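You operate a simulated robot arm through the tools that you are given. There is no shell and no other tool.

The job below is to be done with a simulated robot arm. You get a single attempt, and the scene is never put back.

Task
Put both cartons in the teal basket and wipe up the crumbs at the counter's end.
Fine: use the green cloth and put it back. Set down upright: white carton, orange carton. What is to be rubbed or washed off counts as gone when no trace of it is left.

It is judged by the outcome, as a careful person would: the job done as asked, and still so three seconds after it is handed in. It fails if anything else is knocked over, pushed out of place, dropped, spilled or broken. Flat cloth is picked up by pressing the open fingertips on it (5 to 10 N) and closing them slowly along it; thin cloth reads only 2 to 8 mm in the jaws.

Robot
A 7-joint arm with a two-finger parallel gripper, fixed in place. Base frame: the origin is at the foot of the arm, x ahead of it, y to its left, z up; the work surface is at about z = 0.84. Lengths are in m, angles in degrees, forces in N, time in s.
With the tool pointing down near the work surface it reaches from about 0.38 to 0.88 m from the base axis. Its first joint turns from -166.0 to 166.0 degrees. Payload 3.43 kg.
Tool frame: the origin (TCP) lies between the finger pads and is the grasp point; the fingertips stand 0.034 m ahead of it; z points along the fingers, y is the line along which they close. The gripper opens to 0.128 m. The fingers are 0.024 m wide and 0.012 m thick; the gripper's body (0.048 by 0.13 m) begins 0.096 m behind the TCP.
Orientation is told as [roll, pitch, yaw] about the base's x, y, z axes, in that order, counted from this pose: with the fingers straight down and closing along the base's y, the tool's x points along the base's -x, its y along +y and its z along -z.

Tools
- The arm moves only by the tool jog_arm. Its argument "moves" is a list of rows, each an object of numbers (a shift or turn left out is 0, a gripper value left out holds the last): "dx", "dy", "dz": the shift along the tool's x, y, z in m; "rx", "ry", "rz": the turn, a rotation vector about the tool's x, y, z in degrees; "hand": the opening, from 0 (shut) to 1 (fully open). In form: [{"dx": .., "dy": .., "dz": .., "rx": .., "ry": .., "rz": .., "hand": ..}, ...]. A call has 1 to 20 rows; each row shifts and turns the commanded pose from where the row before left it, along the tool's axes as they then stand. Rows are played at 5 a second. More than 0.05 m and 8.6 degrees between two rows, or a gripper value outside its range, and nothing of the call is played. Where a pose cannot be reached the arm comes as near as it can. A force on the tool above 70 N (or 10 N above the force at the start of the call, whichever is more), or a blocked arm, ends the call early, and 0.2 s more pass. The fingers move at their own pace (about 0.153 m/s each) and stop on an object; they squeeze with about 31 N. The grip force told is the motor's: it shows also when the fingers shut on nothing. Time passes only in rows, and 0.2 s behind the last, so rows that do not move let the fingers close. The reply holds the time, the measured pose of the TCP, the force on the tool along the base axes, the opening and the grip force, in the units named above and with some noise, with the torque about the TCP (base axes, N m) and any sound that the robot's microphone picked up.
- Cameras (640 x 400 px; columns grow to the right, rows downward): "scene" is fixed at [0.2196, -0.6514, 1.5796]; the picture's right is [-0.90, -0.43, 0.00], its down [-0.43, 0.90, -0.09] and it looks along [0.04, -0.08, -1.00] (base axes); focal length 314 px, centre (320, 200). "wrist" rides on the gripper at [0.076, -0.011, -0.16] in the tool frame; the picture's right is [0.15, 0.99, 0.00], its down [-0.88, 0.13, -0.46] and it looks along [-0.45, 0.07, 0.89] (tool axes); focal length 234 px, centre (320, 200). There is no depth. A picture from a camera that has moved, and an enlarged one, comes with that camera's place and axes in the base frame and with its lens.
- snapshot(camera): a new picture of that camera. The clock stands still meanwhile.
- enlarge(camera, box): a new picture of the part [left, top, right, bottom] of that camera's present view, enlarged. The clock stands still meanwhile.
- finish_job(): hands the job in; it is judged then, once.

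Places have to be worked out from the pictures, the camera data and where the tool is seen. Open the gripper and draw the arm clear of the work before you hand the job in, unless the task says otherwise.

The tools are called after ">>>" by a JSON object that holds its "name" and its "arguments". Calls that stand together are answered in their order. jog_arm: Moves the arm, as the interface text tells. Its arguments: {"type":"object","properties":{"moves":{"type":"array","items":{"type":"object","properties":{"dx":{"type":"number"},"dy":{"type":"number"},"dz":{"type":"number"},"rx":{"type":"number"},"ry":{"type":"number"},"rz":{"type":"number"},"hand":{"type":"number"}}}}},"required":["moves"]} The other tools are called the same way: snapshot (camera) takes a picture; enlarge (camera, box) takes an enlarged picture of a part of a camera's view; finish_job () hands the job in.

At the start:

```text
clock: 0.0
tool_pos: [0.3501, -0.4338, 1.1201]
tool_rot: [-0.1, 0.1, 0.1]
force: [-0.8, -0.7, 0.3]
torque: [0.03, 0.02, 0.03]
gripper_width: 0.1277
grip_force: 0.1
```

scene: 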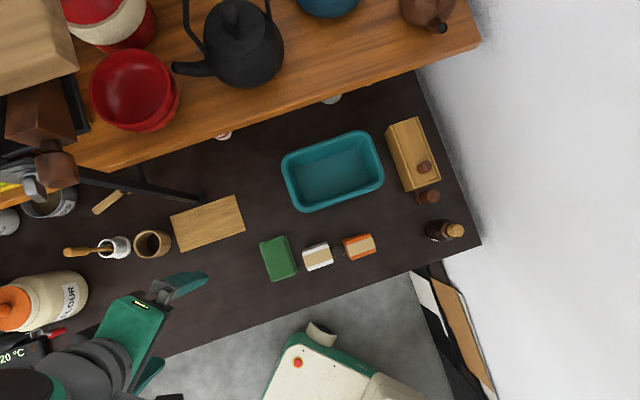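
wrist: 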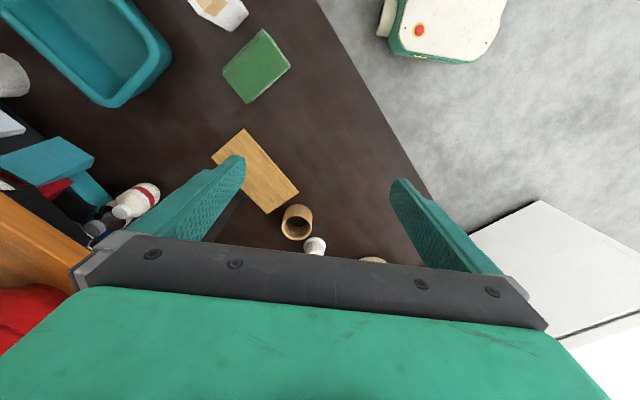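

I'll look closer at the work area before moving, to locate the cloth, the cartons, the basket and the crumbs.

>>> {"name": "enlarge", "arguments": {"camera": "scene", "box": [240, 190, 400, 290]}}

>>> {"name": "enlarge", "arguments": {"camera": "scene", "box": [340, 100, 500, 280]}}

>>> {"name": "enlarge", "arguments": {"camera": "scene", "box": [0, 160, 260, 340]}}

>>> {"name": "enlarge", "arguments": {"camera": "wrist", "box": [0, 0, 400, 250]}}

```text
4.00 times, centred on (320, 240) of scene
camera zoom: at [0.2196, -0.6514, 1.5796], right [-0.9, -0.43, 0.0], down [-0.43, 0.9, -0.09], along [0.04, -0.08, -1.0], focal length 1258 px, centre (320, 40)
```

zoom: 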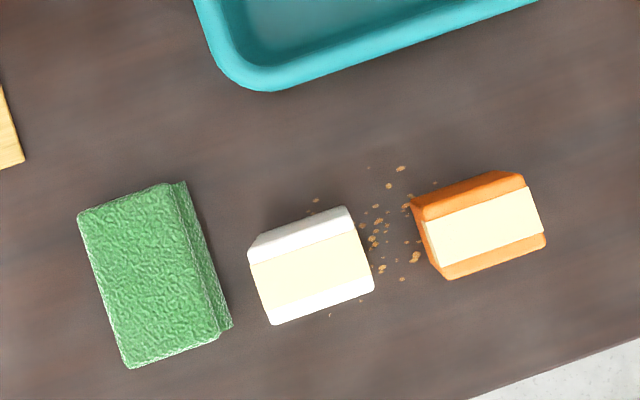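

```text
2.22 times, centred on (420, 190) of scene
camera zoom: at [0.2196, -0.6514, 1.5796], right [-0.9, -0.43, 0.0], down [-0.43, 0.9, -0.09], along [0.04, -0.08, -1.0], focal length 699 px, centre (98, 222)
```

zoom: 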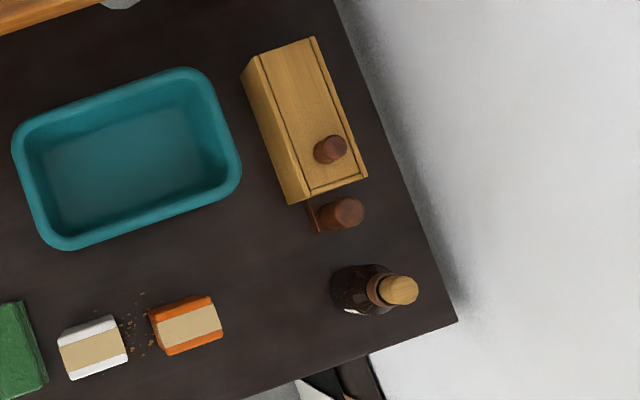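

```text
2.22 times, centred on (130, 250) of scene
camera zoom: at [0.2196, -0.6514, 1.5796], right [-0.9, -0.43, 0.0], down [-0.43, 0.9, -0.09], along [0.04, -0.08, -1.0], focal length 699 px, centre (742, 89)
```

zoom: 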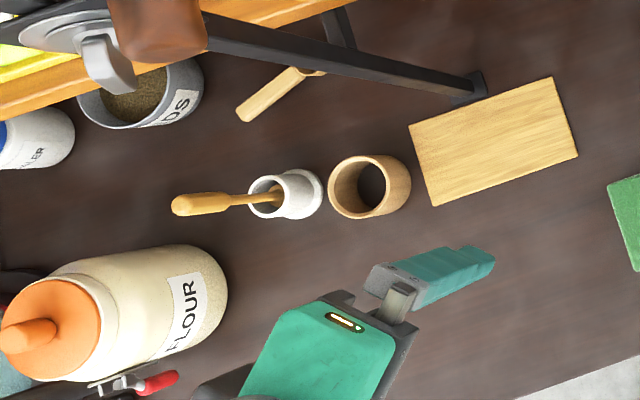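

```text
1.60 times, centred on (200, 125) of wrist
camera zoom: at [0.2748, -0.4444, 1.2794], right [-0.15, 0.99, 0.0], down [0.88, 0.13, 0.46], along [0.45, 0.07, -0.89], focal length 375 px, centre (512, 320)
```

zoom: 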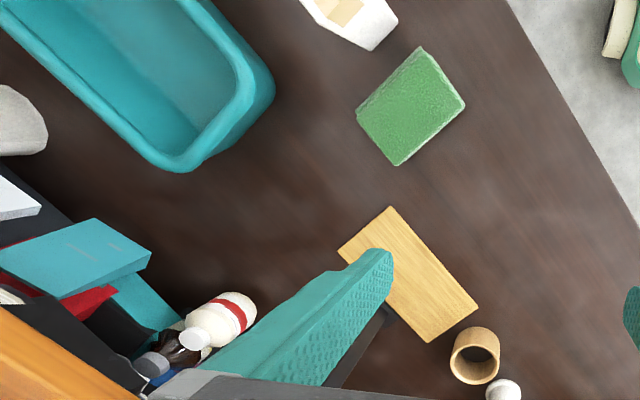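

The cartons stand roughly at (0.20,-0.60) and (0.13,-0.65), with the crumbs between and probably under them. The counter runs at about 45° in the base frame, so I turn the tool 45° to match and move above the cartons, staying high, for a closer look.

>>> {"name": "jog_arm", "arguments": {"moves": [{"rz": 7.5}, {"rz": 7.5}, {"rz": 7.5}, {"rz": 7.5}, {"rz": 7.5}, {"rz": 7.5}, {"dy": -0.04}, {"dy": -0.04}, {"dy": -0.04}, {"dy": -0.04}, {"dy": -0.04}, {"dy": -0.03}]}}

>>> {"name": "snapshot", "arguments": {"camera": "wrist"}}

>>> {"name": "snapshot", "arguments": {"camera": "scene"}}

```text
clock: 2.6
tool_pos: [0.1876, -0.5965, 1.12]
tool_rot: [0.0, 0.0, -45.0]
force: [1.0, -0.3, 0.0]
torque: [0.0, 0.04, 0.02]
gripper_width: 0.1282
grip_force: 0.2
```

```text
taken
camera wrist: at [0.1263, -0.5511, 1.2792], right [0.6, 0.8, 0.0], down [0.71, -0.53, 0.46], along [0.37, -0.27, -0.89], focal length 234 px, centre (320, 200)
```

wrist: 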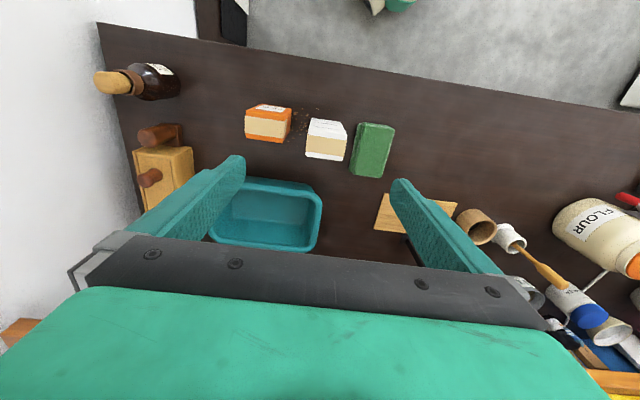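

```text
taken
```

scene: 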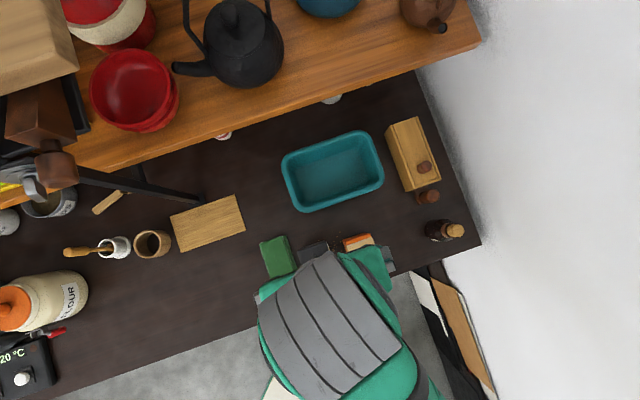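

The tool now stands above the cartons. I enlarge the wrist view to check the cartons' shape and the cloth's thickness.

>>> {"name": "enlarge", "arguments": {"camera": "wrist", "box": [230, 80, 410, 190]}}

>>> {"name": "enlarge", "arguments": {"camera": "wrist", "box": [90, 50, 350, 260]}}

```text
3.56 times, centred on (320, 135) of wrist
camera zoom: at [0.1263, -0.5511, 1.2792], right [0.6, 0.8, 0.0], down [0.71, -0.53, 0.46], along [0.37, -0.27, -0.89], focal length 833 px, centre (320, 431)
```

zoom: 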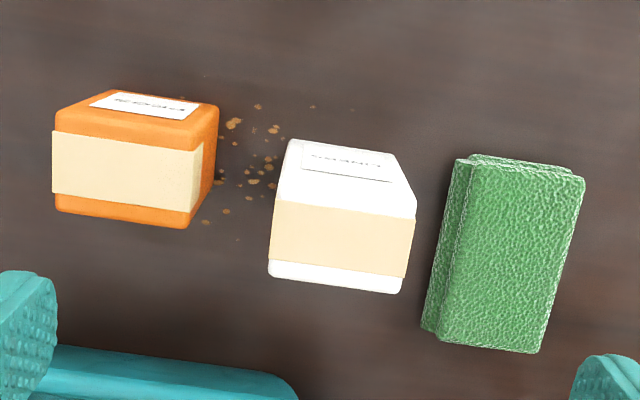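

```text
1.90 times, centred on (220, 155) of wrist
camera zoom: at [0.1263, -0.5511, 1.2792], right [0.6, 0.8, 0.0], down [0.71, -0.53, 0.46], along [0.37, -0.27, -0.89], focal length 446 px, centre (510, 286)
```

zoom: 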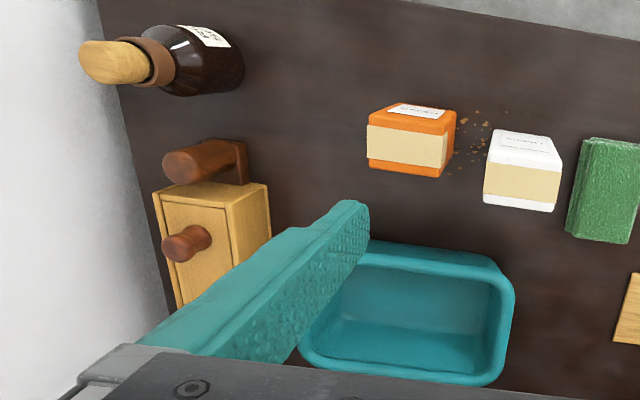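

I need to know whether the cartons currently stand upright, so I enlarge further on each.

>>> {"name": "enlarge", "arguments": {"camera": "wrist", "box": [238, 96, 302, 146]}}

>>> {"name": "enlarge", "arguments": {"camera": "wrist", "box": [295, 110, 360, 165]}}

>>> {"name": "enlarge", "arguments": {"camera": "wrist", "box": [340, 110, 410, 185]}}

```text
8.00 times, centred on (270, 121) of wrist
camera zoom: at [0.1263, -0.5511, 1.2792], right [0.6, 0.8, 0.0], down [0.71, -0.53, 0.46], along [0.37, -0.27, -0.89], focal length 1873 px, centre (720, 832)
```

zoom: 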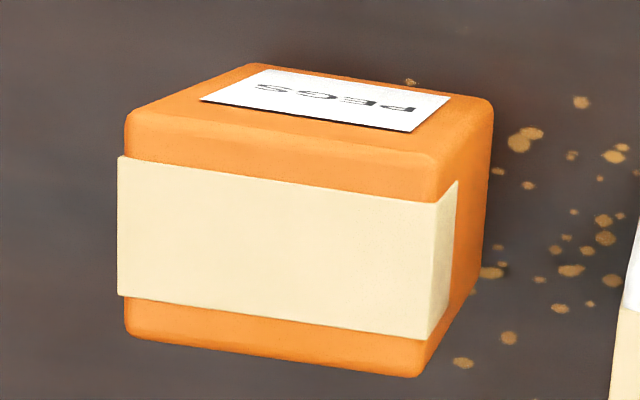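

```text
7.27 times, centred on (328, 138) of wrist
camera zoom: at [0.1263, -0.5511, 1.2792], right [0.6, 0.8, 0.0], down [0.71, -0.53, 0.46], along [0.37, -0.27, -0.89], focal length 1703 px, centre (266, 654)
```

zoom: 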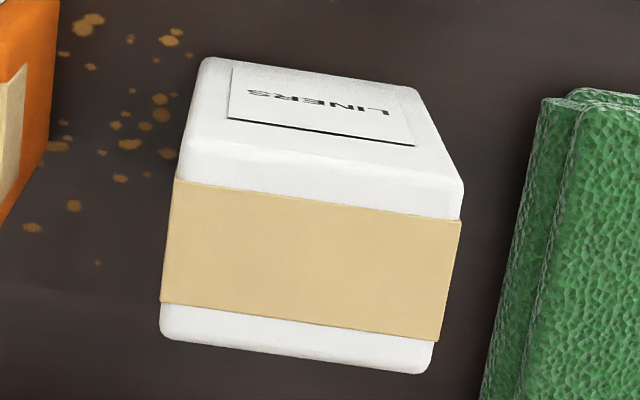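

```text
5.33 times, centred on (375, 148) of wrist
camera zoom: at [0.1263, -0.5511, 1.2792], right [0.6, 0.8, 0.0], down [0.71, -0.53, 0.46], along [0.37, -0.27, -0.89], focal length 1249 px, centre (27, 480)
```

zoom: 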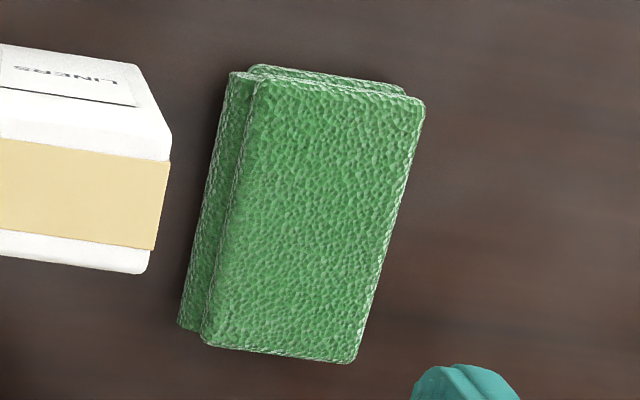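

The tape strip runs over the tops and the printed labels read upright from the front, so both cartons already stand upright and I should keep that orientation. Now I look closer at the basket in both views to fix its rim and floor.

>>> {"name": "enlarge", "arguments": {"camera": "wrist", "box": [190, 160, 350, 260]}}

>>> {"name": "enlarge", "arguments": {"camera": "scene", "box": [270, 120, 398, 220]}}

```text
4.00 times, centred on (270, 210) of wrist
camera zoom: at [0.1263, -0.5511, 1.2792], right [0.6, 0.8, 0.0], down [0.71, -0.53, 0.46], along [0.37, -0.27, -0.89], focal length 937 px, centre (520, 160)
```

zoom: 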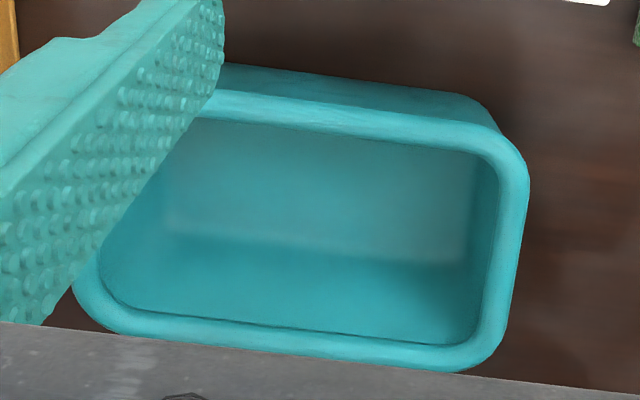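

```text
4.00 times, centred on (334, 170) of scene
camera zoom: at [0.2196, -0.6514, 1.5796], right [-0.9, -0.43, 0.0], down [-0.43, 0.9, -0.09], along [0.04, -0.08, -1.0], focal length 1258 px, centre (264, 320)
```

zoom: 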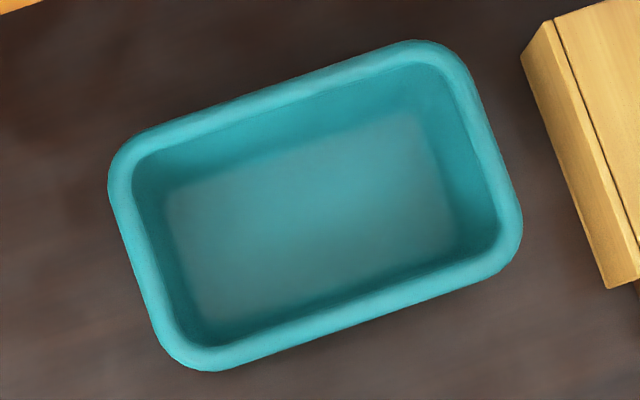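

Estimates (n = away from the base across the counter, s = along it): the white carton spans s 0.252–0.306, n 0.54–0.577, top z≈0.957. The orange one spans s 0.342–0.398, n 0.531–0.571, top z≈0.928. The basket interior spans n 0.67–0.775, s 0.28–0.46, rim z≈0.904, and the shelf edge is at n≈0.82, z≈1.08. I part-close the hand and lower it over the white carton, stopping partway to check the alignment.

>>> {"name": "jog_arm", "arguments": {"moves": [{"dx": -0.0056, "dy": 0.009, "hand": 0.62}, {"dz": 0.04}, {"dz": 0.04}, {"dz": 0.03}]}}

>>> {"name": "snapshot", "arguments": {"camera": "wrist"}}

>>> {"name": "snapshot", "arguments": {"camera": "scene"}}

```text
clock: 3.6
tool_pos: [0.1991, -0.5949, 1.0097]
tool_rot: [0.1, 0.0, -45.1]
force: [-0.8, 0.0, 1.4]
torque: [0.0, -0.01, -0.03]
gripper_width: 0.0795
grip_force: 0.1
```

```text
taken
camera wrist: at [0.1364, -0.5482, 1.1691], right [0.6, 0.8, 0.0], down [0.71, -0.53, 0.46], along [0.37, -0.27, -0.89], focal length 234 px, centre (320, 200)
```

wrist: 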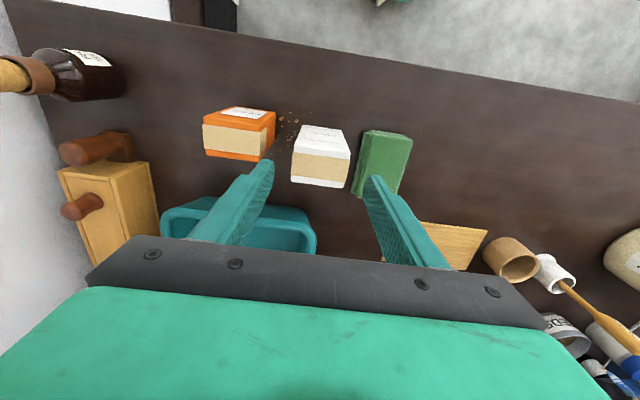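

```text
taken
```

scene: 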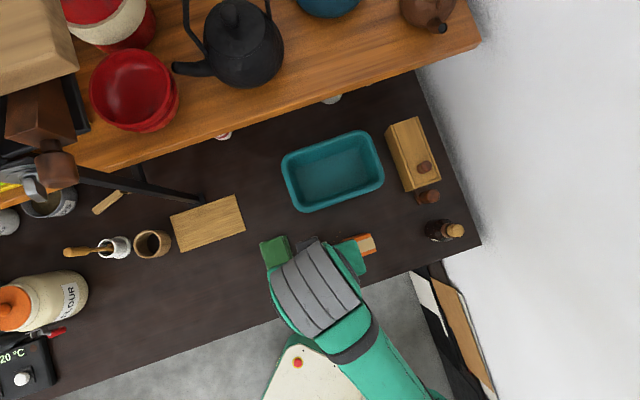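

The fingers straddle the white carton evenly, with a clear gap to the orange carton and the cloth. I lower to z≈0.93 and close.

>>> {"name": "jog_arm", "arguments": {"moves": [{"dz": 0.03}, {"dz": 0.03}, {"dz": 0.02}, {}, {"hand": 0.45}, {"hand": 0.3}, {"hand": 0.3}, {}]}}

>>> {"name": "snapshot", "arguments": {"camera": "wrist"}}

```text
clock: 5.4
tool_pos: [0.1994, -0.5938, 0.9294]
tool_rot: [0.0, 0.0, -44.9]
force: [-0.9, 0.2, -0.1]
torque: [0.01, 0.0, -0.01]
gripper_width: 0.0547
grip_force: 31.1
```

```text
taken
camera wrist: at [0.1373, -0.5481, 1.0895], right [0.6, 0.8, 0.0], down [0.71, -0.53, 0.46], along [0.37, -0.27, -0.89], focal length 234 px, centre (320, 200)
```

wrist: 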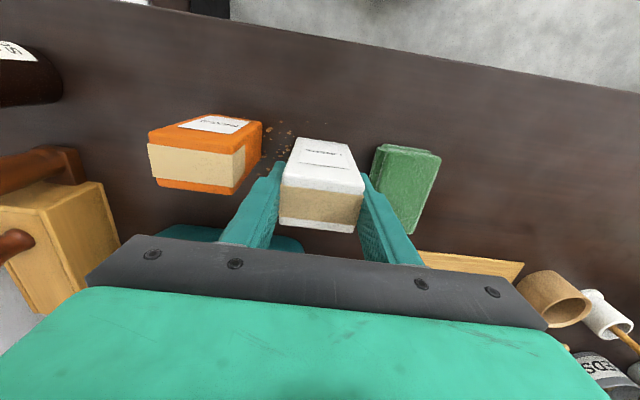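

The white carton is gripped (54.7 mm, 31 N). I lift it straight up by 0.105 and carry it over the basket's left half (s≈0.331, n≈0.722).

>>> {"name": "jog_arm", "arguments": {"moves": [{"dz": -0.02}, {"dz": -0.03}, {"dz": -0.03}, {"dz": -0.025}, {}, {"dx": -0.03, "dy": -0.01}, {"dx": -0.035, "dy": -0.012}, {"dx": -0.035, "dy": -0.012}, {"dx": -0.035, "dy": -0.01}, {"dx": -0.026, "dy": -0.008}, {}]}}

>>> {"name": "snapshot", "arguments": {"camera": "wrist"}}

>>> {"name": "snapshot", "arguments": {"camera": "scene"}}

```text
clock: 7.8
tool_pos: [0.2747, -0.744, 1.0349]
tool_rot: [0.0, -0.1, -45.0]
force: [-0.2, 0.2, -1.4]
torque: [-0.03, 0.02, -0.02]
gripper_width: 0.0542
grip_force: 31.0
```

```text
taken
camera wrist: at [0.2133, -0.6985, 1.1945], right [0.6, 0.8, 0.0], down [0.71, -0.53, 0.46], along [0.37, -0.27, -0.89], focal length 234 px, centre (320, 200)
```

wrist: 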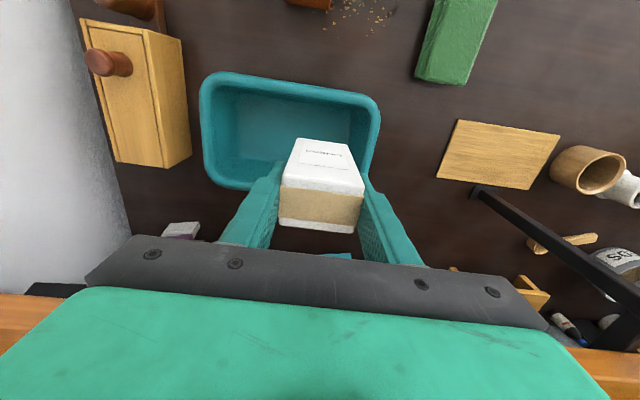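

```text
taken
```

scene: 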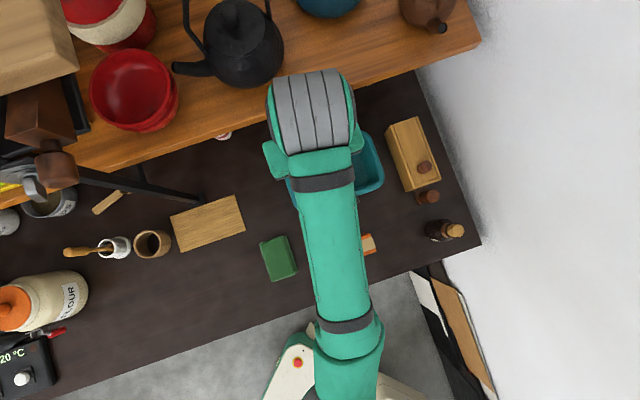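

The carton hangs centred across the basket's left half, and the arm keeps clear of the shelf. I lower it most of the way, then in small steps until contact.

>>> {"name": "jog_arm", "arguments": {"moves": [{"dz": 0.03}, {"dz": 0.03}, {"dz": 0.022}, {"dz": 0.005}, {}]}}

>>> {"name": "jog_arm", "arguments": {"moves": [{"dz": 0.004}, {"dz": 0.003}, {}]}}

```text
clock: 9.0
tool_pos: [0.2756, -0.7438, 0.9479]
tool_rot: [-0.1, -0.1, -45.0]
force: [-0.3, -0.2, -1.4]
torque: [-0.03, 0.0, 0.05]
gripper_width: 0.0543
grip_force: 31.2
```

```text
clock: 9.8
tool_pos: [0.2754, -0.7439, 0.9397]
tool_rot: [-0.1, 0.0, -45.0]
force: [0.8, 0.4, -0.9]
torque: [0.02, -0.01, 0.0]
gripper_width: 0.0546
grip_force: 31.5
```

No contact yet at TCP 0.940. I go on down in 2 mm steps until the vertical force changes.

>>> {"name": "jog_arm", "arguments": {"moves": [{"dz": 0.002}, {"dz": 0.002}, {}]}}

>>> {"name": "jog_arm", "arguments": {"moves": [{"dz": 0.002}, {}]}}

```text
clock: 10.6
tool_pos: [0.2752, -0.7439, 0.9371]
tool_rot: [0.0, 0.0, -45.0]
force: [-0.8, 0.6, 4.4]
torque: [0.14, 0.06, 0.04]
gripper_width: 0.0545
grip_force: 31.5
```

```text
clock: 11.2
tool_pos: [0.2757, -0.7437, 0.937]
tool_rot: [0.0, -0.2, -45.0]
force: [-1.5, 2.9, 23.6]
torque: [0.47, 0.37, -0.02]
gripper_width: 0.0547
grip_force: 31.2
```

The carton met the basket floor at TCP z≈0.937. I ease off 2 mm and open just enough to clear it.

>>> {"name": "jog_arm", "arguments": {"moves": [{"dz": -0.0025}, {}, {"hand": 0.5}, {"hand": 0.55}, {}]}}

>>> {"name": "snapshot", "arguments": {"camera": "wrist"}}

```text
clock: 12.4
tool_pos: [0.2744, -0.7444, 0.9365]
tool_rot: [0.0, 0.1, -45.0]
force: [0.3, -0.2, 0.1]
torque: [-0.02, 0.0, 0.03]
gripper_width: 0.0705
grip_force: 0.1
```

```text
taken
camera wrist: at [0.2136, -0.6983, 1.0966], right [0.6, 0.8, 0.0], down [0.71, -0.53, 0.46], along [0.37, -0.27, -0.89], focal length 234 px, centre (320, 200)
```

wrist: 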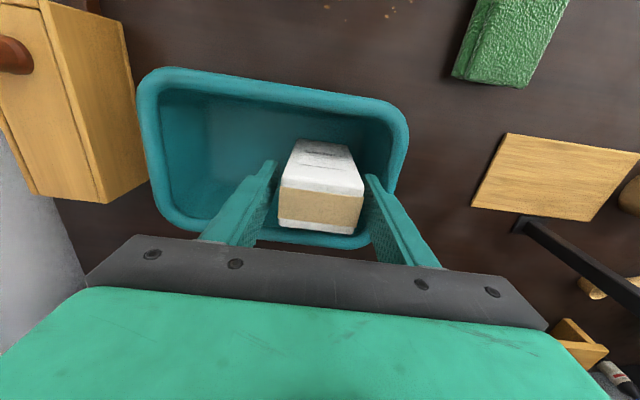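

The white carton stands upright in the basket. I lift off straight up and move back over the orange carton (n≈0.552, s≈0.371).

>>> {"name": "jog_arm", "arguments": {"moves": [{"dz": -0.03}, {"dz": -0.04}, {"dz": -0.04}, {}, {"dx": 0.04, "dy": -0.01}, {"dx": 0.045, "dy": -0.01}, {"dx": 0.045, "dy": -0.01}, {"dx": 0.038, "dy": -0.0085, "hand": 0.62}, {}]}}

>>> {"name": "snapshot", "arguments": {"camera": "wrist"}}

>>> {"name": "snapshot", "arguments": {"camera": "scene"}}

```text
clock: 14.4
tool_pos: [0.1299, -0.6536, 1.0457]
tool_rot: [0.1, 0.1, -45.2]
force: [0.5, 1.0, 0.0]
torque: [-0.02, 0.02, -0.01]
gripper_width: 0.0795
grip_force: 0.0
```

```text
taken
camera wrist: at [0.068, -0.6071, 1.2056], right [0.6, 0.8, 0.0], down [0.71, -0.53, 0.46], along [0.37, -0.27, -0.89], focal length 234 px, centre (320, 200)
```

wrist: 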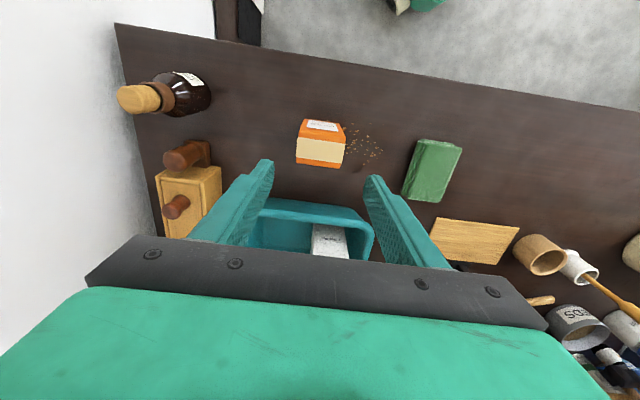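

```text
taken
```

scene: 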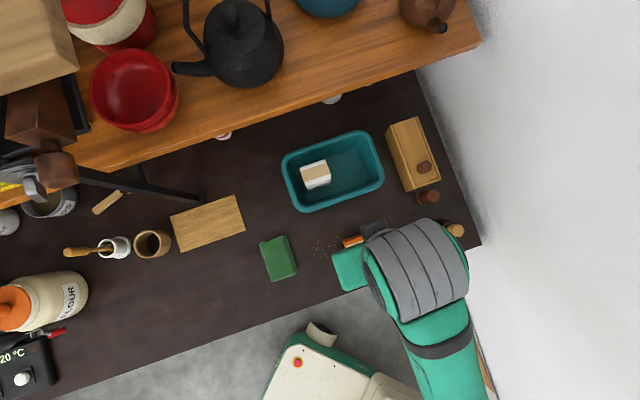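

The orange carton sits centred between the fingers. I lower to z≈0.91 and close on it.

>>> {"name": "jog_arm", "arguments": {"moves": [{"dz": 0.04}, {"dz": 0.04}, {"dz": 0.03}, {"dz": 0.025}, {}, {"hand": 0.45}, {"hand": 0.3}, {}, {}]}}

>>> {"name": "snapshot", "arguments": {"camera": "wrist"}}

```text
clock: 16.4
tool_pos: [0.13, -0.6524, 0.9111]
tool_rot: [0.0, -0.1, -44.9]
force: [0.1, -0.1, -0.4]
torque: [0.0, -0.01, -0.01]
gripper_width: 0.0544
grip_force: 31.0
```

```text
taken
camera wrist: at [0.0683, -0.607, 1.0713], right [0.6, 0.8, 0.0], down [0.71, -0.53, 0.46], along [0.37, -0.27, -0.89], focal length 234 px, centre (320, 200)
```

wrist: 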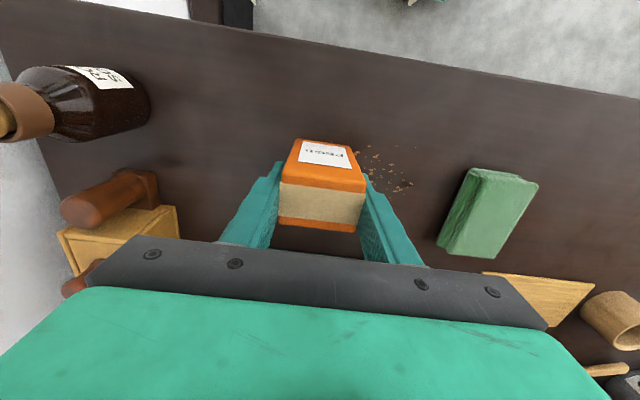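

The orange carton is gripped (54.4 mm, 31 N). I lift it, shift first along the counter to s≈0.412, then carry it over the basket's right half.

>>> {"name": "jog_arm", "arguments": {"moves": [{"dz": -0.02}, {"dz": -0.03}, {"dz": -0.03}, {"dz": -0.03}, {"dy": -0.022}, {"dy": -0.0206}, {"dx": -0.03}, {"dx": -0.035}, {"dx": -0.035}, {"dx": -0.035}, {"dx": -0.033}, {}]}}

>>> {"name": "snapshot", "arguments": {"camera": "wrist"}}

>>> {"name": "snapshot", "arguments": {"camera": "scene"}}

```text
clock: 19.0
tool_pos: [0.2188, -0.8021, 1.022]
tool_rot: [0.0, 0.0, -45.0]
force: [0.3, -0.2, -0.9]
torque: [0.0, 0.0, -0.01]
gripper_width: 0.0545
grip_force: 30.6
```

```text
taken
camera wrist: at [0.1577, -0.756, 1.1825], right [0.6, 0.8, 0.0], down [0.72, -0.53, 0.46], along [0.37, -0.27, -0.89], focal length 234 px, centre (320, 200)
```

wrist: 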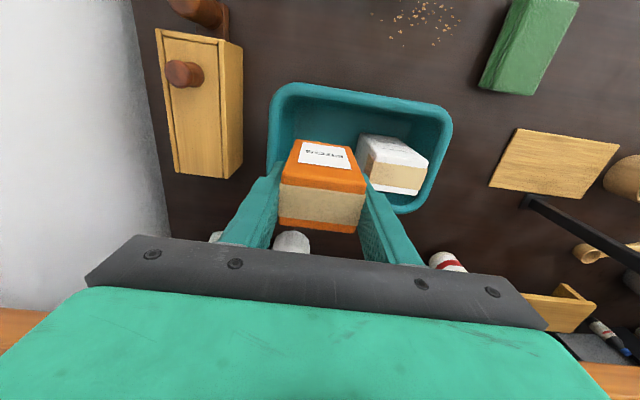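

```text
taken
```

scene: 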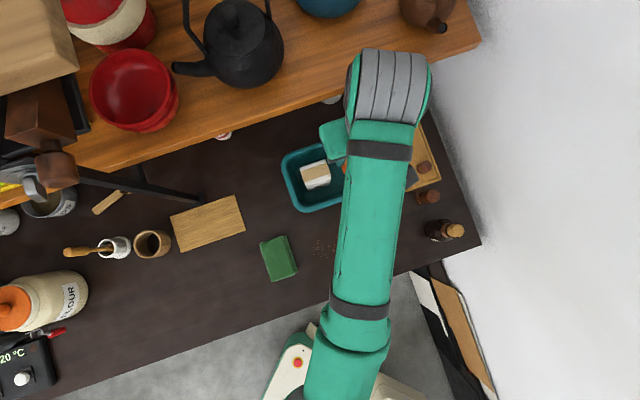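

The orange carton hangs over the free right half, about 13 mm clear of the white one by my estimate. I lower it carefully.

>>> {"name": "jog_arm", "arguments": {"moves": [{"dz": 0.03}, {"dz": 0.025}, {"dz": 0.02}, {"dz": 0.012}, {"dz": 0.008}, {}]}}

>>> {"name": "snapshot", "arguments": {"camera": "wrist"}}

```text
clock: 20.4
tool_pos: [0.2184, -0.8009, 0.9261]
tool_rot: [0.0, 0.0, -45.1]
force: [0.2, 0.3, -0.8]
torque: [-0.01, 0.01, 0.0]
gripper_width: 0.0544
grip_force: 31.0
```

```text
taken
camera wrist: at [0.1564, -0.7556, 1.0866], right [0.6, 0.8, 0.0], down [0.71, -0.53, 0.46], along [0.37, -0.27, -0.89], focal length 234 px, centre (320, 200)
```

wrist: 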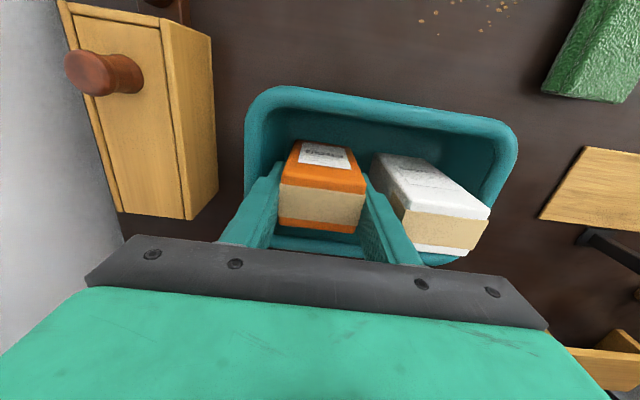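

No contact yet, and there's clearance to the white carton and the wall. I continue in small steps.

>>> {"name": "jog_arm", "arguments": {"moves": [{"dz": 0.003}, {"dz": 0.002}, {}]}}

>>> {"name": "jog_arm", "arguments": {"moves": [{"dz": 0.002}, {}]}}

```text
clock: 21.2
tool_pos: [0.2182, -0.802, 0.9227]
tool_rot: [-0.1, -0.1, -45.0]
force: [-0.3, 0.0, -1.5]
torque: [0.01, -0.01, -0.04]
gripper_width: 0.0546
grip_force: 31.2
```

```text
clock: 21.8
tool_pos: [0.2183, -0.8009, 0.9204]
tool_rot: [0.0, 0.0, -45.0]
force: [0.1, 0.0, -1.1]
torque: [0.04, -0.01, 0.03]
gripper_width: 0.0543
grip_force: 31.0
```

Still free at 0.920. One more small step or two.

>>> {"name": "jog_arm", "arguments": {"moves": [{"dz": 0.0015}, {}]}}

>>> {"name": "jog_arm", "arguments": {"moves": [{"dz": 0.0015}, {}]}}

```text
clock: 22.4
tool_pos: [0.2189, -0.8015, 0.919]
tool_rot: [0.0, 0.0, -45.1]
force: [-0.2, -0.7, 0.2]
torque: [0.01, 0.01, 0.03]
gripper_width: 0.0547
grip_force: 30.9
```

```text
clock: 23.0
tool_pos: [0.2181, -0.8018, 0.9182]
tool_rot: [0.0, 0.0, -45.0]
force: [3.8, 2.5, 11.9]
torque: [0.33, -0.09, -0.12]
gripper_width: 0.0544
grip_force: 31.1
```

Contact: about 12 N at z≈0.918. I ease up 1 mm, open slightly, and lift straight out.

>>> {"name": "jog_arm", "arguments": {"moves": [{"dz": -0.0012}, {}, {"hand": 0.48}, {"hand": 0.53}, {}, {"dz": -0.02}, {"dz": -0.03}, {"dz": -0.04}, {"dz": -0.04}, {}]}}

>>> {"name": "snapshot", "arguments": {"camera": "wrist"}}

```text
clock: 25.2
tool_pos: [0.2177, -0.802, 1.0486]
tool_rot: [-0.1, 0.1, -45.0]
force: [0.0, 0.0, -0.4]
torque: [0.02, 0.0, -0.01]
gripper_width: 0.0677
grip_force: 0.0
```

```text
taken
camera wrist: at [0.1564, -0.7556, 1.2076], right [0.6, 0.8, 0.0], down [0.71, -0.53, 0.46], along [0.37, -0.27, -0.89], focal length 234 px, centre (320, 200)
```

wrist: 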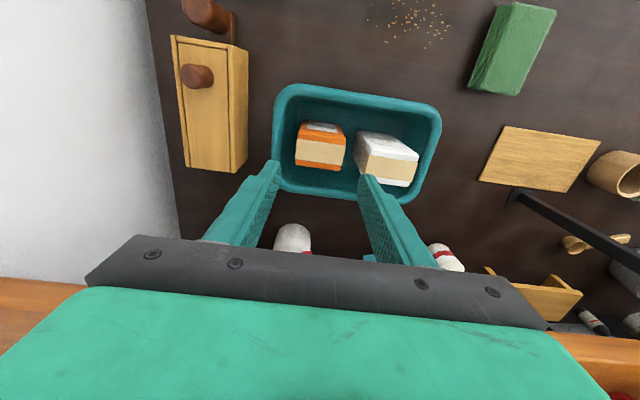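

Both cartons stand upright in the basket. Next I move towards the cloth, with a stop to look at the cloth and crumbs from the wrist and scene cameras.

>>> {"name": "jog_arm", "arguments": {"moves": [{"dx": 0.03, "dy": 0.04}, {"dx": 0.03, "dy": 0.04}, {"dx": 0.03, "dy": 0.04}, {"dx": 0.03, "dy": 0.04}, {"dx": 0.02, "dy": 0.04}, {"dy": 0.023}, {}]}}

>>> {"name": "snapshot", "arguments": {"camera": "wrist"}}

>>> {"name": "enlarge", "arguments": {"camera": "scene", "box": [240, 190, 400, 290]}}

>>> {"name": "enlarge", "arguments": {"camera": "wrist", "box": [180, 90, 340, 190]}}

>>> {"name": "enlarge", "arguments": {"camera": "wrist", "box": [270, 110, 370, 185]}}

```text
clock: 26.8
tool_pos: [0.2742, -0.5438, 1.0465]
tool_rot: [-0.1, 0.0, -45.2]
force: [-0.8, 0.1, 0.0]
torque: [-0.01, 0.02, 0.01]
gripper_width: 0.0675
grip_force: 0.0
out of reach, approached as far as the arm can: row 1
```

```text
taken
camera wrist: at [0.2132, -0.4988, 1.207], right [0.6, 0.8, 0.0], down [0.71, -0.53, 0.46], along [0.37, -0.27, -0.89], focal length 234 px, centre (320, 200)
```

wrist: 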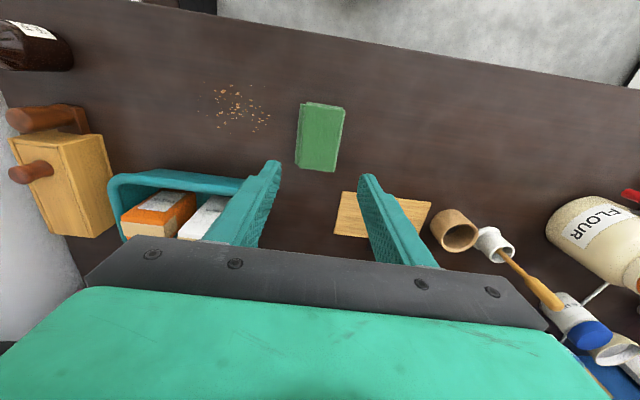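

```text
4.00 times, centred on (320, 240) of scene
camera zoom: at [0.2196, -0.6514, 1.5796], right [-0.9, -0.43, 0.0], down [-0.43, 0.9, -0.09], along [0.04, -0.08, -1.0], focal length 1258 px, centre (320, 40)
```

zoom: 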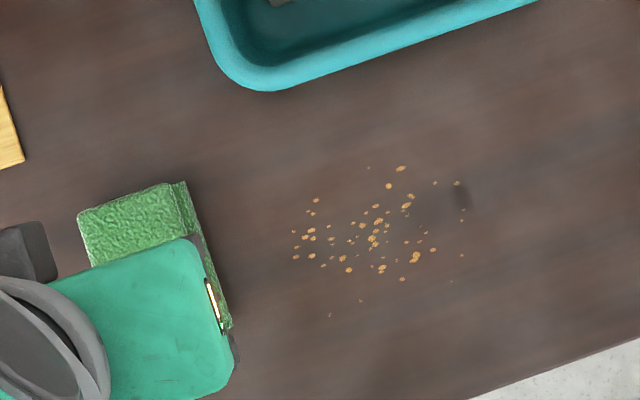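

```text
4.00 times, centred on (260, 140) of wrist
camera zoom: at [0.2132, -0.4988, 1.207], right [0.6, 0.8, 0.0], down [0.71, -0.53, 0.46], along [0.37, -0.27, -0.89], focal length 937 px, centre (560, 440)
```

zoom: 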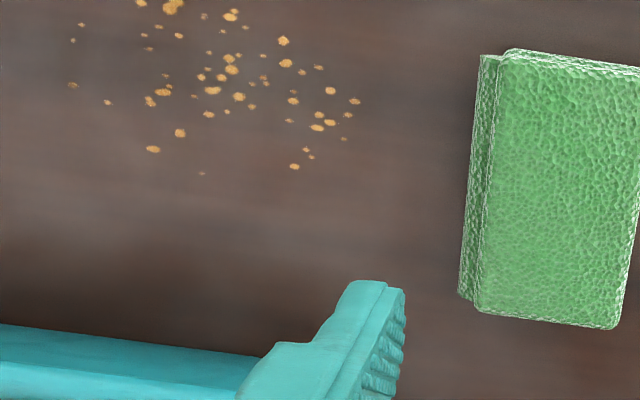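

```text
5.33 times, centred on (320, 148) of wrist
camera zoom: at [0.2132, -0.4988, 1.207], right [0.6, 0.8, 0.0], down [0.71, -0.53, 0.46], along [0.37, -0.27, -0.89], focal length 1249 px, centre (320, 480)
```

zoom: 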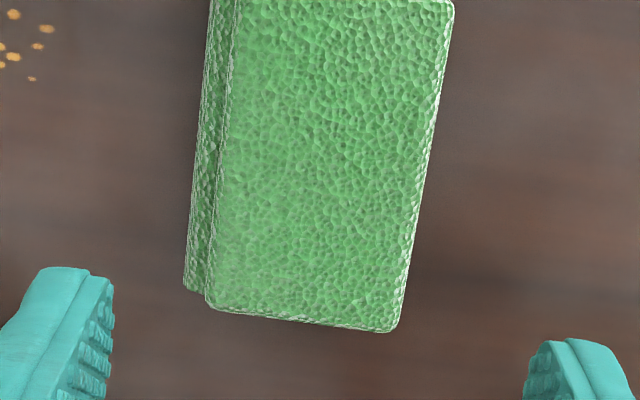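

The cloth is a thick folded pad aligned with the counter, spanning n 0.532–0.627 and s 0.161–0.223, with its top at about z 0.862. I grasp it across its short side, coming down with the fingers open around it.

>>> {"name": "jog_arm", "arguments": {"moves": [{"dx": -0.002, "dy": -0.001, "hand": 0.75}, {"dz": 0.04}, {"dz": 0.04}, {"dz": 0.03}, {"dz": 0.025}, {"dz": 0.015}, {}]}}

>>> {"name": "snapshot", "arguments": {"camera": "wrist"}}

>>> {"name": "enlarge", "arguments": {"camera": "wrist", "box": [240, 110, 400, 220]}}

```text
clock: 28.4
tool_pos: [0.2787, -0.5477, 0.8974]
tool_rot: [0.0, 0.0, -45.0]
force: [1.2, 0.3, -0.4]
torque: [0.0, -0.01, 0.0]
gripper_width: 0.0961
grip_force: 0.0
```

```text
taken
camera wrist: at [0.2172, -0.5009, 1.0576], right [0.6, 0.8, 0.0], down [0.71, -0.53, 0.46], along [0.37, -0.27, -0.89], focal length 234 px, centre (320, 200)
```

wrist: 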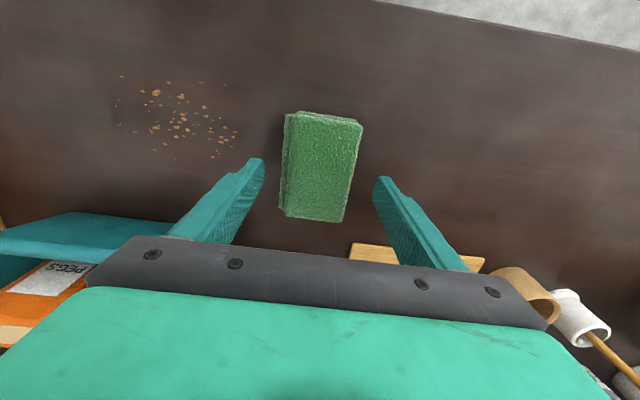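

```text
3.64 times, centred on (320, 165) of wrist
camera zoom: at [0.2172, -0.5009, 1.0576], right [0.6, 0.8, 0.0], down [0.71, -0.53, 0.46], along [0.37, -0.27, -0.89], focal length 852 px, centre (320, 327)
```

zoom: 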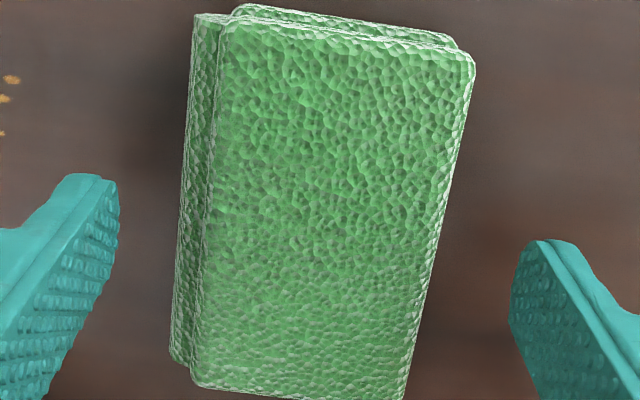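

The tips straddle the cloth symmetrically. I lower another 15 mm (tips about 8 mm above the counter) and close slowly.

>>> {"name": "jog_arm", "arguments": {"moves": [{"dz": 0.008}, {"dz": 0.007}, {}, {"hand": 0.6}, {"hand": 0.52}, {"hand": 0.47}, {"hand": 0.43}, {"hand": 0.4}, {}]}}

>>> {"name": "enlarge", "arguments": {"camera": "wrist", "box": [240, 110, 400, 220]}}

```text
clock: 30.4
tool_pos: [0.2776, -0.5462, 0.8833]
tool_rot: [0.0, -0.1, -45.1]
force: [0.2, -0.2, -0.4]
torque: [0.02, -0.01, -0.04]
gripper_width: 0.0566
grip_force: 30.7
```

```text
3.64 times, centred on (320, 165) of wrist
camera zoom: at [0.2165, -0.5009, 1.0429], right [0.6, 0.8, 0.0], down [0.71, -0.53, 0.46], along [0.37, -0.27, -0.89], focal length 852 px, centre (320, 327)
```

zoom: 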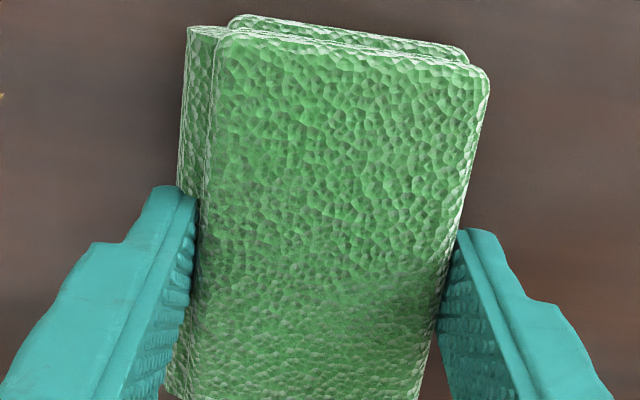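

The cloth is held firmly (56.6 mm, 31 N); its home is TCP n≈0.5825, s≈0.190. The crumbs lie within n 0.52–0.60, s 0.27–0.376. I lift a bit, move to just left of the crumbs and look at it.

>>> {"name": "jog_arm", "arguments": {"moves": [{"dz": -0.01}, {"dz": -0.015}, {"dx": 0.015, "dy": -0.015}, {"dx": 0.01, "dy": -0.015}, {}]}}

>>> {"name": "snapshot", "arguments": {"camera": "wrist"}}

>>> {"name": "enlarge", "arguments": {"camera": "scene", "box": [220, 170, 400, 290]}}

```text
clock: 31.6
tool_pos: [0.2378, -0.5503, 0.9088]
tool_rot: [0.1, 0.0, -45.1]
force: [0.0, 0.1, -0.2]
torque: [0.0, -0.02, 0.0]
gripper_width: 0.0567
grip_force: 31.2
```

```text
taken
camera wrist: at [0.1763, -0.5045, 1.0678], right [0.6, 0.8, 0.0], down [0.71, -0.53, 0.46], along [0.37, -0.27, -0.89], focal length 234 px, centre (320, 200)
```

wrist: 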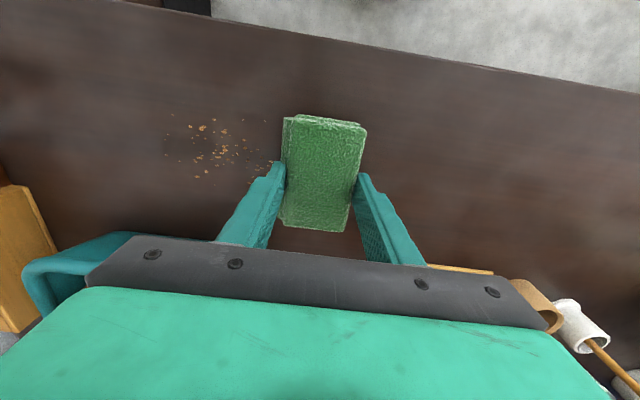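

```text
3.33 times, centred on (310, 230) of scene
camera zoom: at [0.2196, -0.6514, 1.5796], right [-0.9, -0.43, 0.0], down [-0.43, 0.9, -0.09], along [0.04, -0.08, -1.0], focal length 1048 px, centre (353, 100)
```

zoom: 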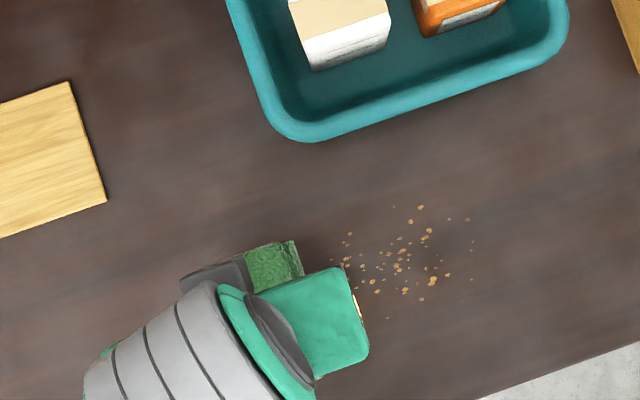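

The cloth came up cleanly and hangs just left of the crumbs. I lower it to the counter and press lightly, watching the force.

>>> {"name": "jog_arm", "arguments": {"moves": [{"dz": 0.012}, {"dz": 0.01}, {"dz": 0.003}, {}]}}

>>> {"name": "jog_arm", "arguments": {"moves": [{"dz": 0.0015}, {}]}}

```text
clock: 32.6
tool_pos: [0.2386, -0.5496, 0.8832]
tool_rot: [0.0, 0.0, -45.1]
force: [0.4, 0.4, -0.1]
torque: [-0.02, 0.03, -0.01]
gripper_width: 0.0568
grip_force: 30.6
```

```text
clock: 33.2
tool_pos: [0.2374, -0.55, 0.8832]
tool_rot: [0.0, -0.2, -45.1]
force: [-0.1, 2.1, 20.3]
torque: [0.3, 0.14, 0.05]
gripper_width: 0.0568
grip_force: 30.6
```

Firm contact (20 N). I ease to roughly 8–10 N and sweep across the crumbs along the counter at n≈0.557.

>>> {"name": "jog_arm", "arguments": {"moves": [{"dz": -0.0007}, {"dy": -0.015}, {"dy": -0.02}, {"dy": -0.02}, {"dy": -0.02}, {"dy": -0.02}, {"dy": -0.02}, {"dy": -0.02}, {"dy": -0.02}, {"dy": -0.02}, {"dy": -0.015}, {}]}}

>>> {"name": "snapshot", "arguments": {"camera": "wrist"}}

>>> {"name": "enlarge", "arguments": {"camera": "scene", "box": [240, 190, 400, 290]}}

```text
clock: 35.8
tool_pos: [0.1048, -0.6845, 0.8831]
tool_rot: [0.0, -0.1, -45.1]
force: [4.2, 4.7, 14.4]
torque: [0.12, -0.12, 0.07]
gripper_width: 0.0568
grip_force: 31.0
```

```text
taken
camera wrist: at [0.0425, -0.6386, 1.0423], right [0.6, 0.8, 0.0], down [0.71, -0.53, 0.46], along [0.37, -0.27, -0.89], focal length 234 px, centre (320, 200)
```

wrist: 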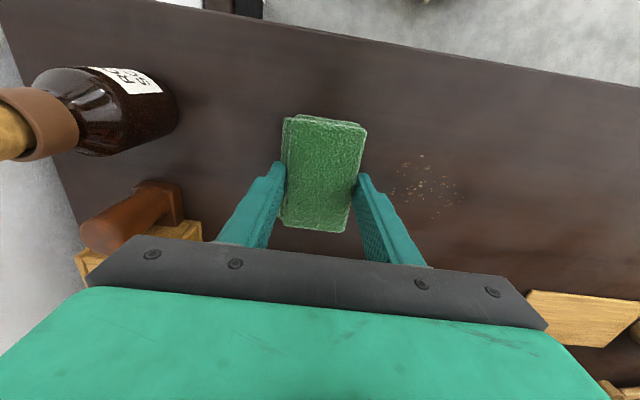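

```text
4.00 times, centred on (320, 240) of scene
camera zoom: at [0.2196, -0.6514, 1.5796], right [-0.9, -0.43, 0.0], down [-0.43, 0.9, -0.09], along [0.04, -0.08, -1.0], focal length 1258 px, centre (320, 40)
```

zoom: 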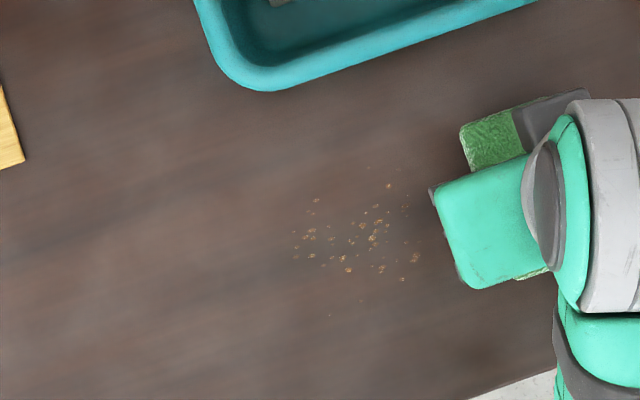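

The stains fade with the pass, so it works but needs several more. I sweep back and forth, with small offsets in n so the edges are covered.

>>> {"name": "jog_arm", "arguments": {"moves": [{"dx": -0.008}, {"dy": 0.02}, {"dy": 0.02}, {"dy": 0.02}, {"dy": 0.02}, {"dy": 0.02}, {"dy": 0.02}, {"dy": 0.02}, {"dy": 0.02}, {"dy": 0.02}, {"dx": 0.015}, {"dy": -0.02}, {"dy": -0.02}, {"dy": -0.02}, {"dy": -0.02}, {"dy": -0.02}, {"dy": -0.02}, {"dy": -0.02}, {"dy": -0.02}, {"dy": -0.02}]}}

>>> {"name": "enlarge", "arguments": {"camera": "scene", "box": [260, 200, 388, 280]}}

```text
clock: 40.0
tool_pos: [0.1014, -0.6787, 0.8822]
tool_rot: [0.0, -0.1, -45.1]
force: [0.1, 2.4, 4.2]
torque: [0.15, 0.04, -0.04]
gripper_width: 0.0565
grip_force: 30.9
```

```text
5.00 times, centred on (324, 240) of scene
camera zoom: at [0.2196, -0.6514, 1.5796], right [-0.9, -0.43, 0.0], down [-0.43, 0.9, -0.09], along [0.04, -0.08, -1.0], focal length 1572 px, centre (300, 0)
```

zoom: 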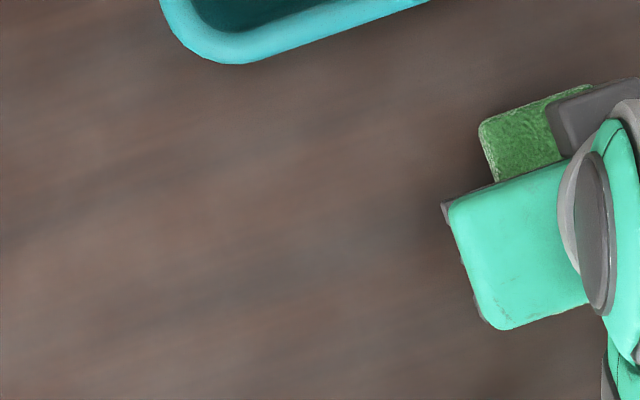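

It looks clean already. To be sure that no trace remains at the edges, I do two more passes at larger offsets with slightly more pressure, then return to the left side.

>>> {"name": "jog_arm", "arguments": {"moves": [{"dx": -0.02, "dz": 0.0005}, {"dy": 0.02}, {"dy": 0.02}, {"dy": 0.02}, {"dy": 0.02}, {"dy": 0.02}, {"dy": 0.02}, {"dy": 0.02}, {"dy": 0.02}, {"dx": 0.03}, {"dy": -0.02}, {"dy": -0.02}, {"dy": -0.02}, {"dy": -0.02}, {"dy": -0.02}, {"dy": -0.02}, {"dy": -0.02}, {}]}}

>>> {"name": "jog_arm", "arguments": {"moves": [{"dx": -0.012}, {"dy": 0.02}, {"dy": 0.02}, {"dy": 0.02}, {"dy": 0.02}, {"dy": 0.02}, {"dy": 0.02}, {"dy": 0.02}, {"dy": 0.02}, {}]}}

>>> {"name": "enlarge", "arguments": {"camera": "scene", "box": [290, 190, 418, 280]}}

>>> {"name": "snapshot", "arguments": {"camera": "wrist"}}

```text
clock: 43.8
tool_pos: [0.1055, -0.6593, 0.8818]
tool_rot: [0.0, 0.1, -45.1]
force: [-0.3, -0.2, -0.4]
torque: [-0.04, 0.05, 0.0]
gripper_width: 0.0568
grip_force: 31.0
```

```text
clock: 46.0
tool_pos: [0.2281, -0.5523, 0.8819]
tool_rot: [0.0, 0.1, -45.2]
force: [0.2, 0.5, -0.3]
torque: [-0.01, -0.04, -0.04]
gripper_width: 0.0569
grip_force: 30.7
```

```text
4.44 times, centred on (354, 235) of scene
camera zoom: at [0.2196, -0.6514, 1.5796], right [-0.9, -0.43, 0.0], down [-0.43, 0.9, -0.09], along [0.04, -0.08, -1.0], focal length 1398 px, centre (169, 44)
```

zoom: 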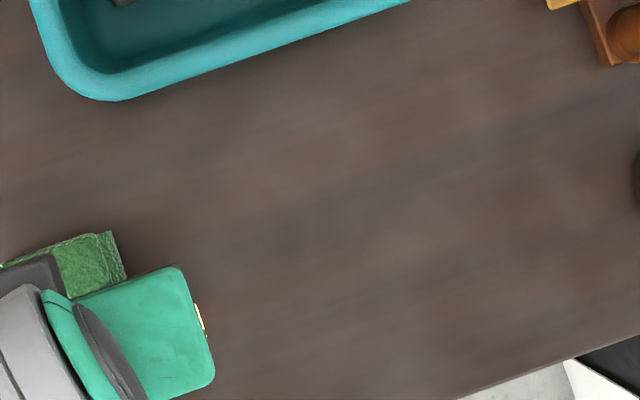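

```text
taken
camera wrist: at [0.1663, -0.5075, 1.0417], right [0.6, 0.8, 0.0], down [0.71, -0.53, 0.46], along [0.37, -0.27, -0.89], focal length 234 px, centre (320, 200)
```

wrist: 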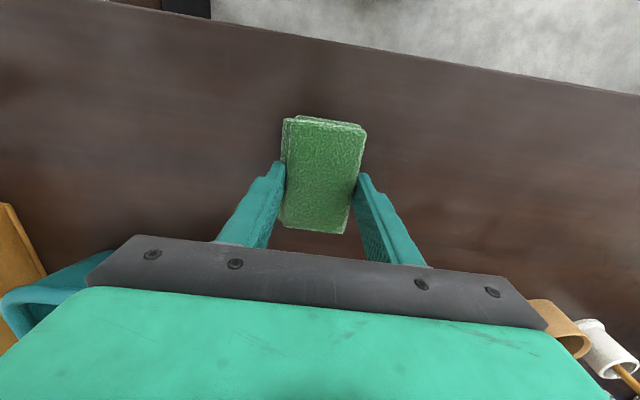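

The counter is clean. Now I put the cloth back: lift it slightly, carry it to its home pose (x 0.2776, y -0.5462), and lower it to the counter.

>>> {"name": "jog_arm", "arguments": {"moves": [{"dz": -0.01}, {"dx": -0.016, "dy": 0.02}, {"dx": -0.0147, "dy": 0.0193}, {}, {"dz": 0.006}, {"dz": 0.003}, {}]}}

```text
clock: 47.6
tool_pos: [0.2779, -0.5482, 0.883]
tool_rot: [0.0, 0.0, -45.0]
force: [-0.7, 0.3, -0.6]
torque: [0.01, 0.0, 0.01]
gripper_width: 0.0568
grip_force: 30.8
```

It is within a millimetre or two of home. I lower the last bit, release, and look.

>>> {"name": "jog_arm", "arguments": {"moves": [{"dx": 0.0008, "dy": 0.0008}, {"dz": 0.0012}, {}, {"hand": 0.5}, {"hand": 0.58}, {"hand": 0.65}, {}]}}

>>> {"name": "snapshot", "arguments": {"camera": "wrist"}}

```text
clock: 49.2
tool_pos: [0.2786, -0.5467, 0.8822]
tool_rot: [0.0, 0.0, -44.9]
force: [-0.7, 0.2, 0.3]
torque: [0.03, 0.02, 0.03]
gripper_width: 0.0832
grip_force: 0.1
```

```text
taken
camera wrist: at [0.2167, -0.5002, 1.0415], right [0.59, 0.8, 0.0], down [0.72, -0.53, 0.46], along [0.37, -0.27, -0.89], focal length 234 px, centre (320, 200)
```

wrist: 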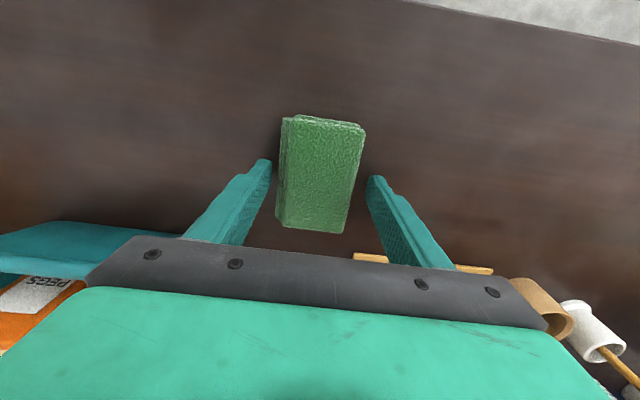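

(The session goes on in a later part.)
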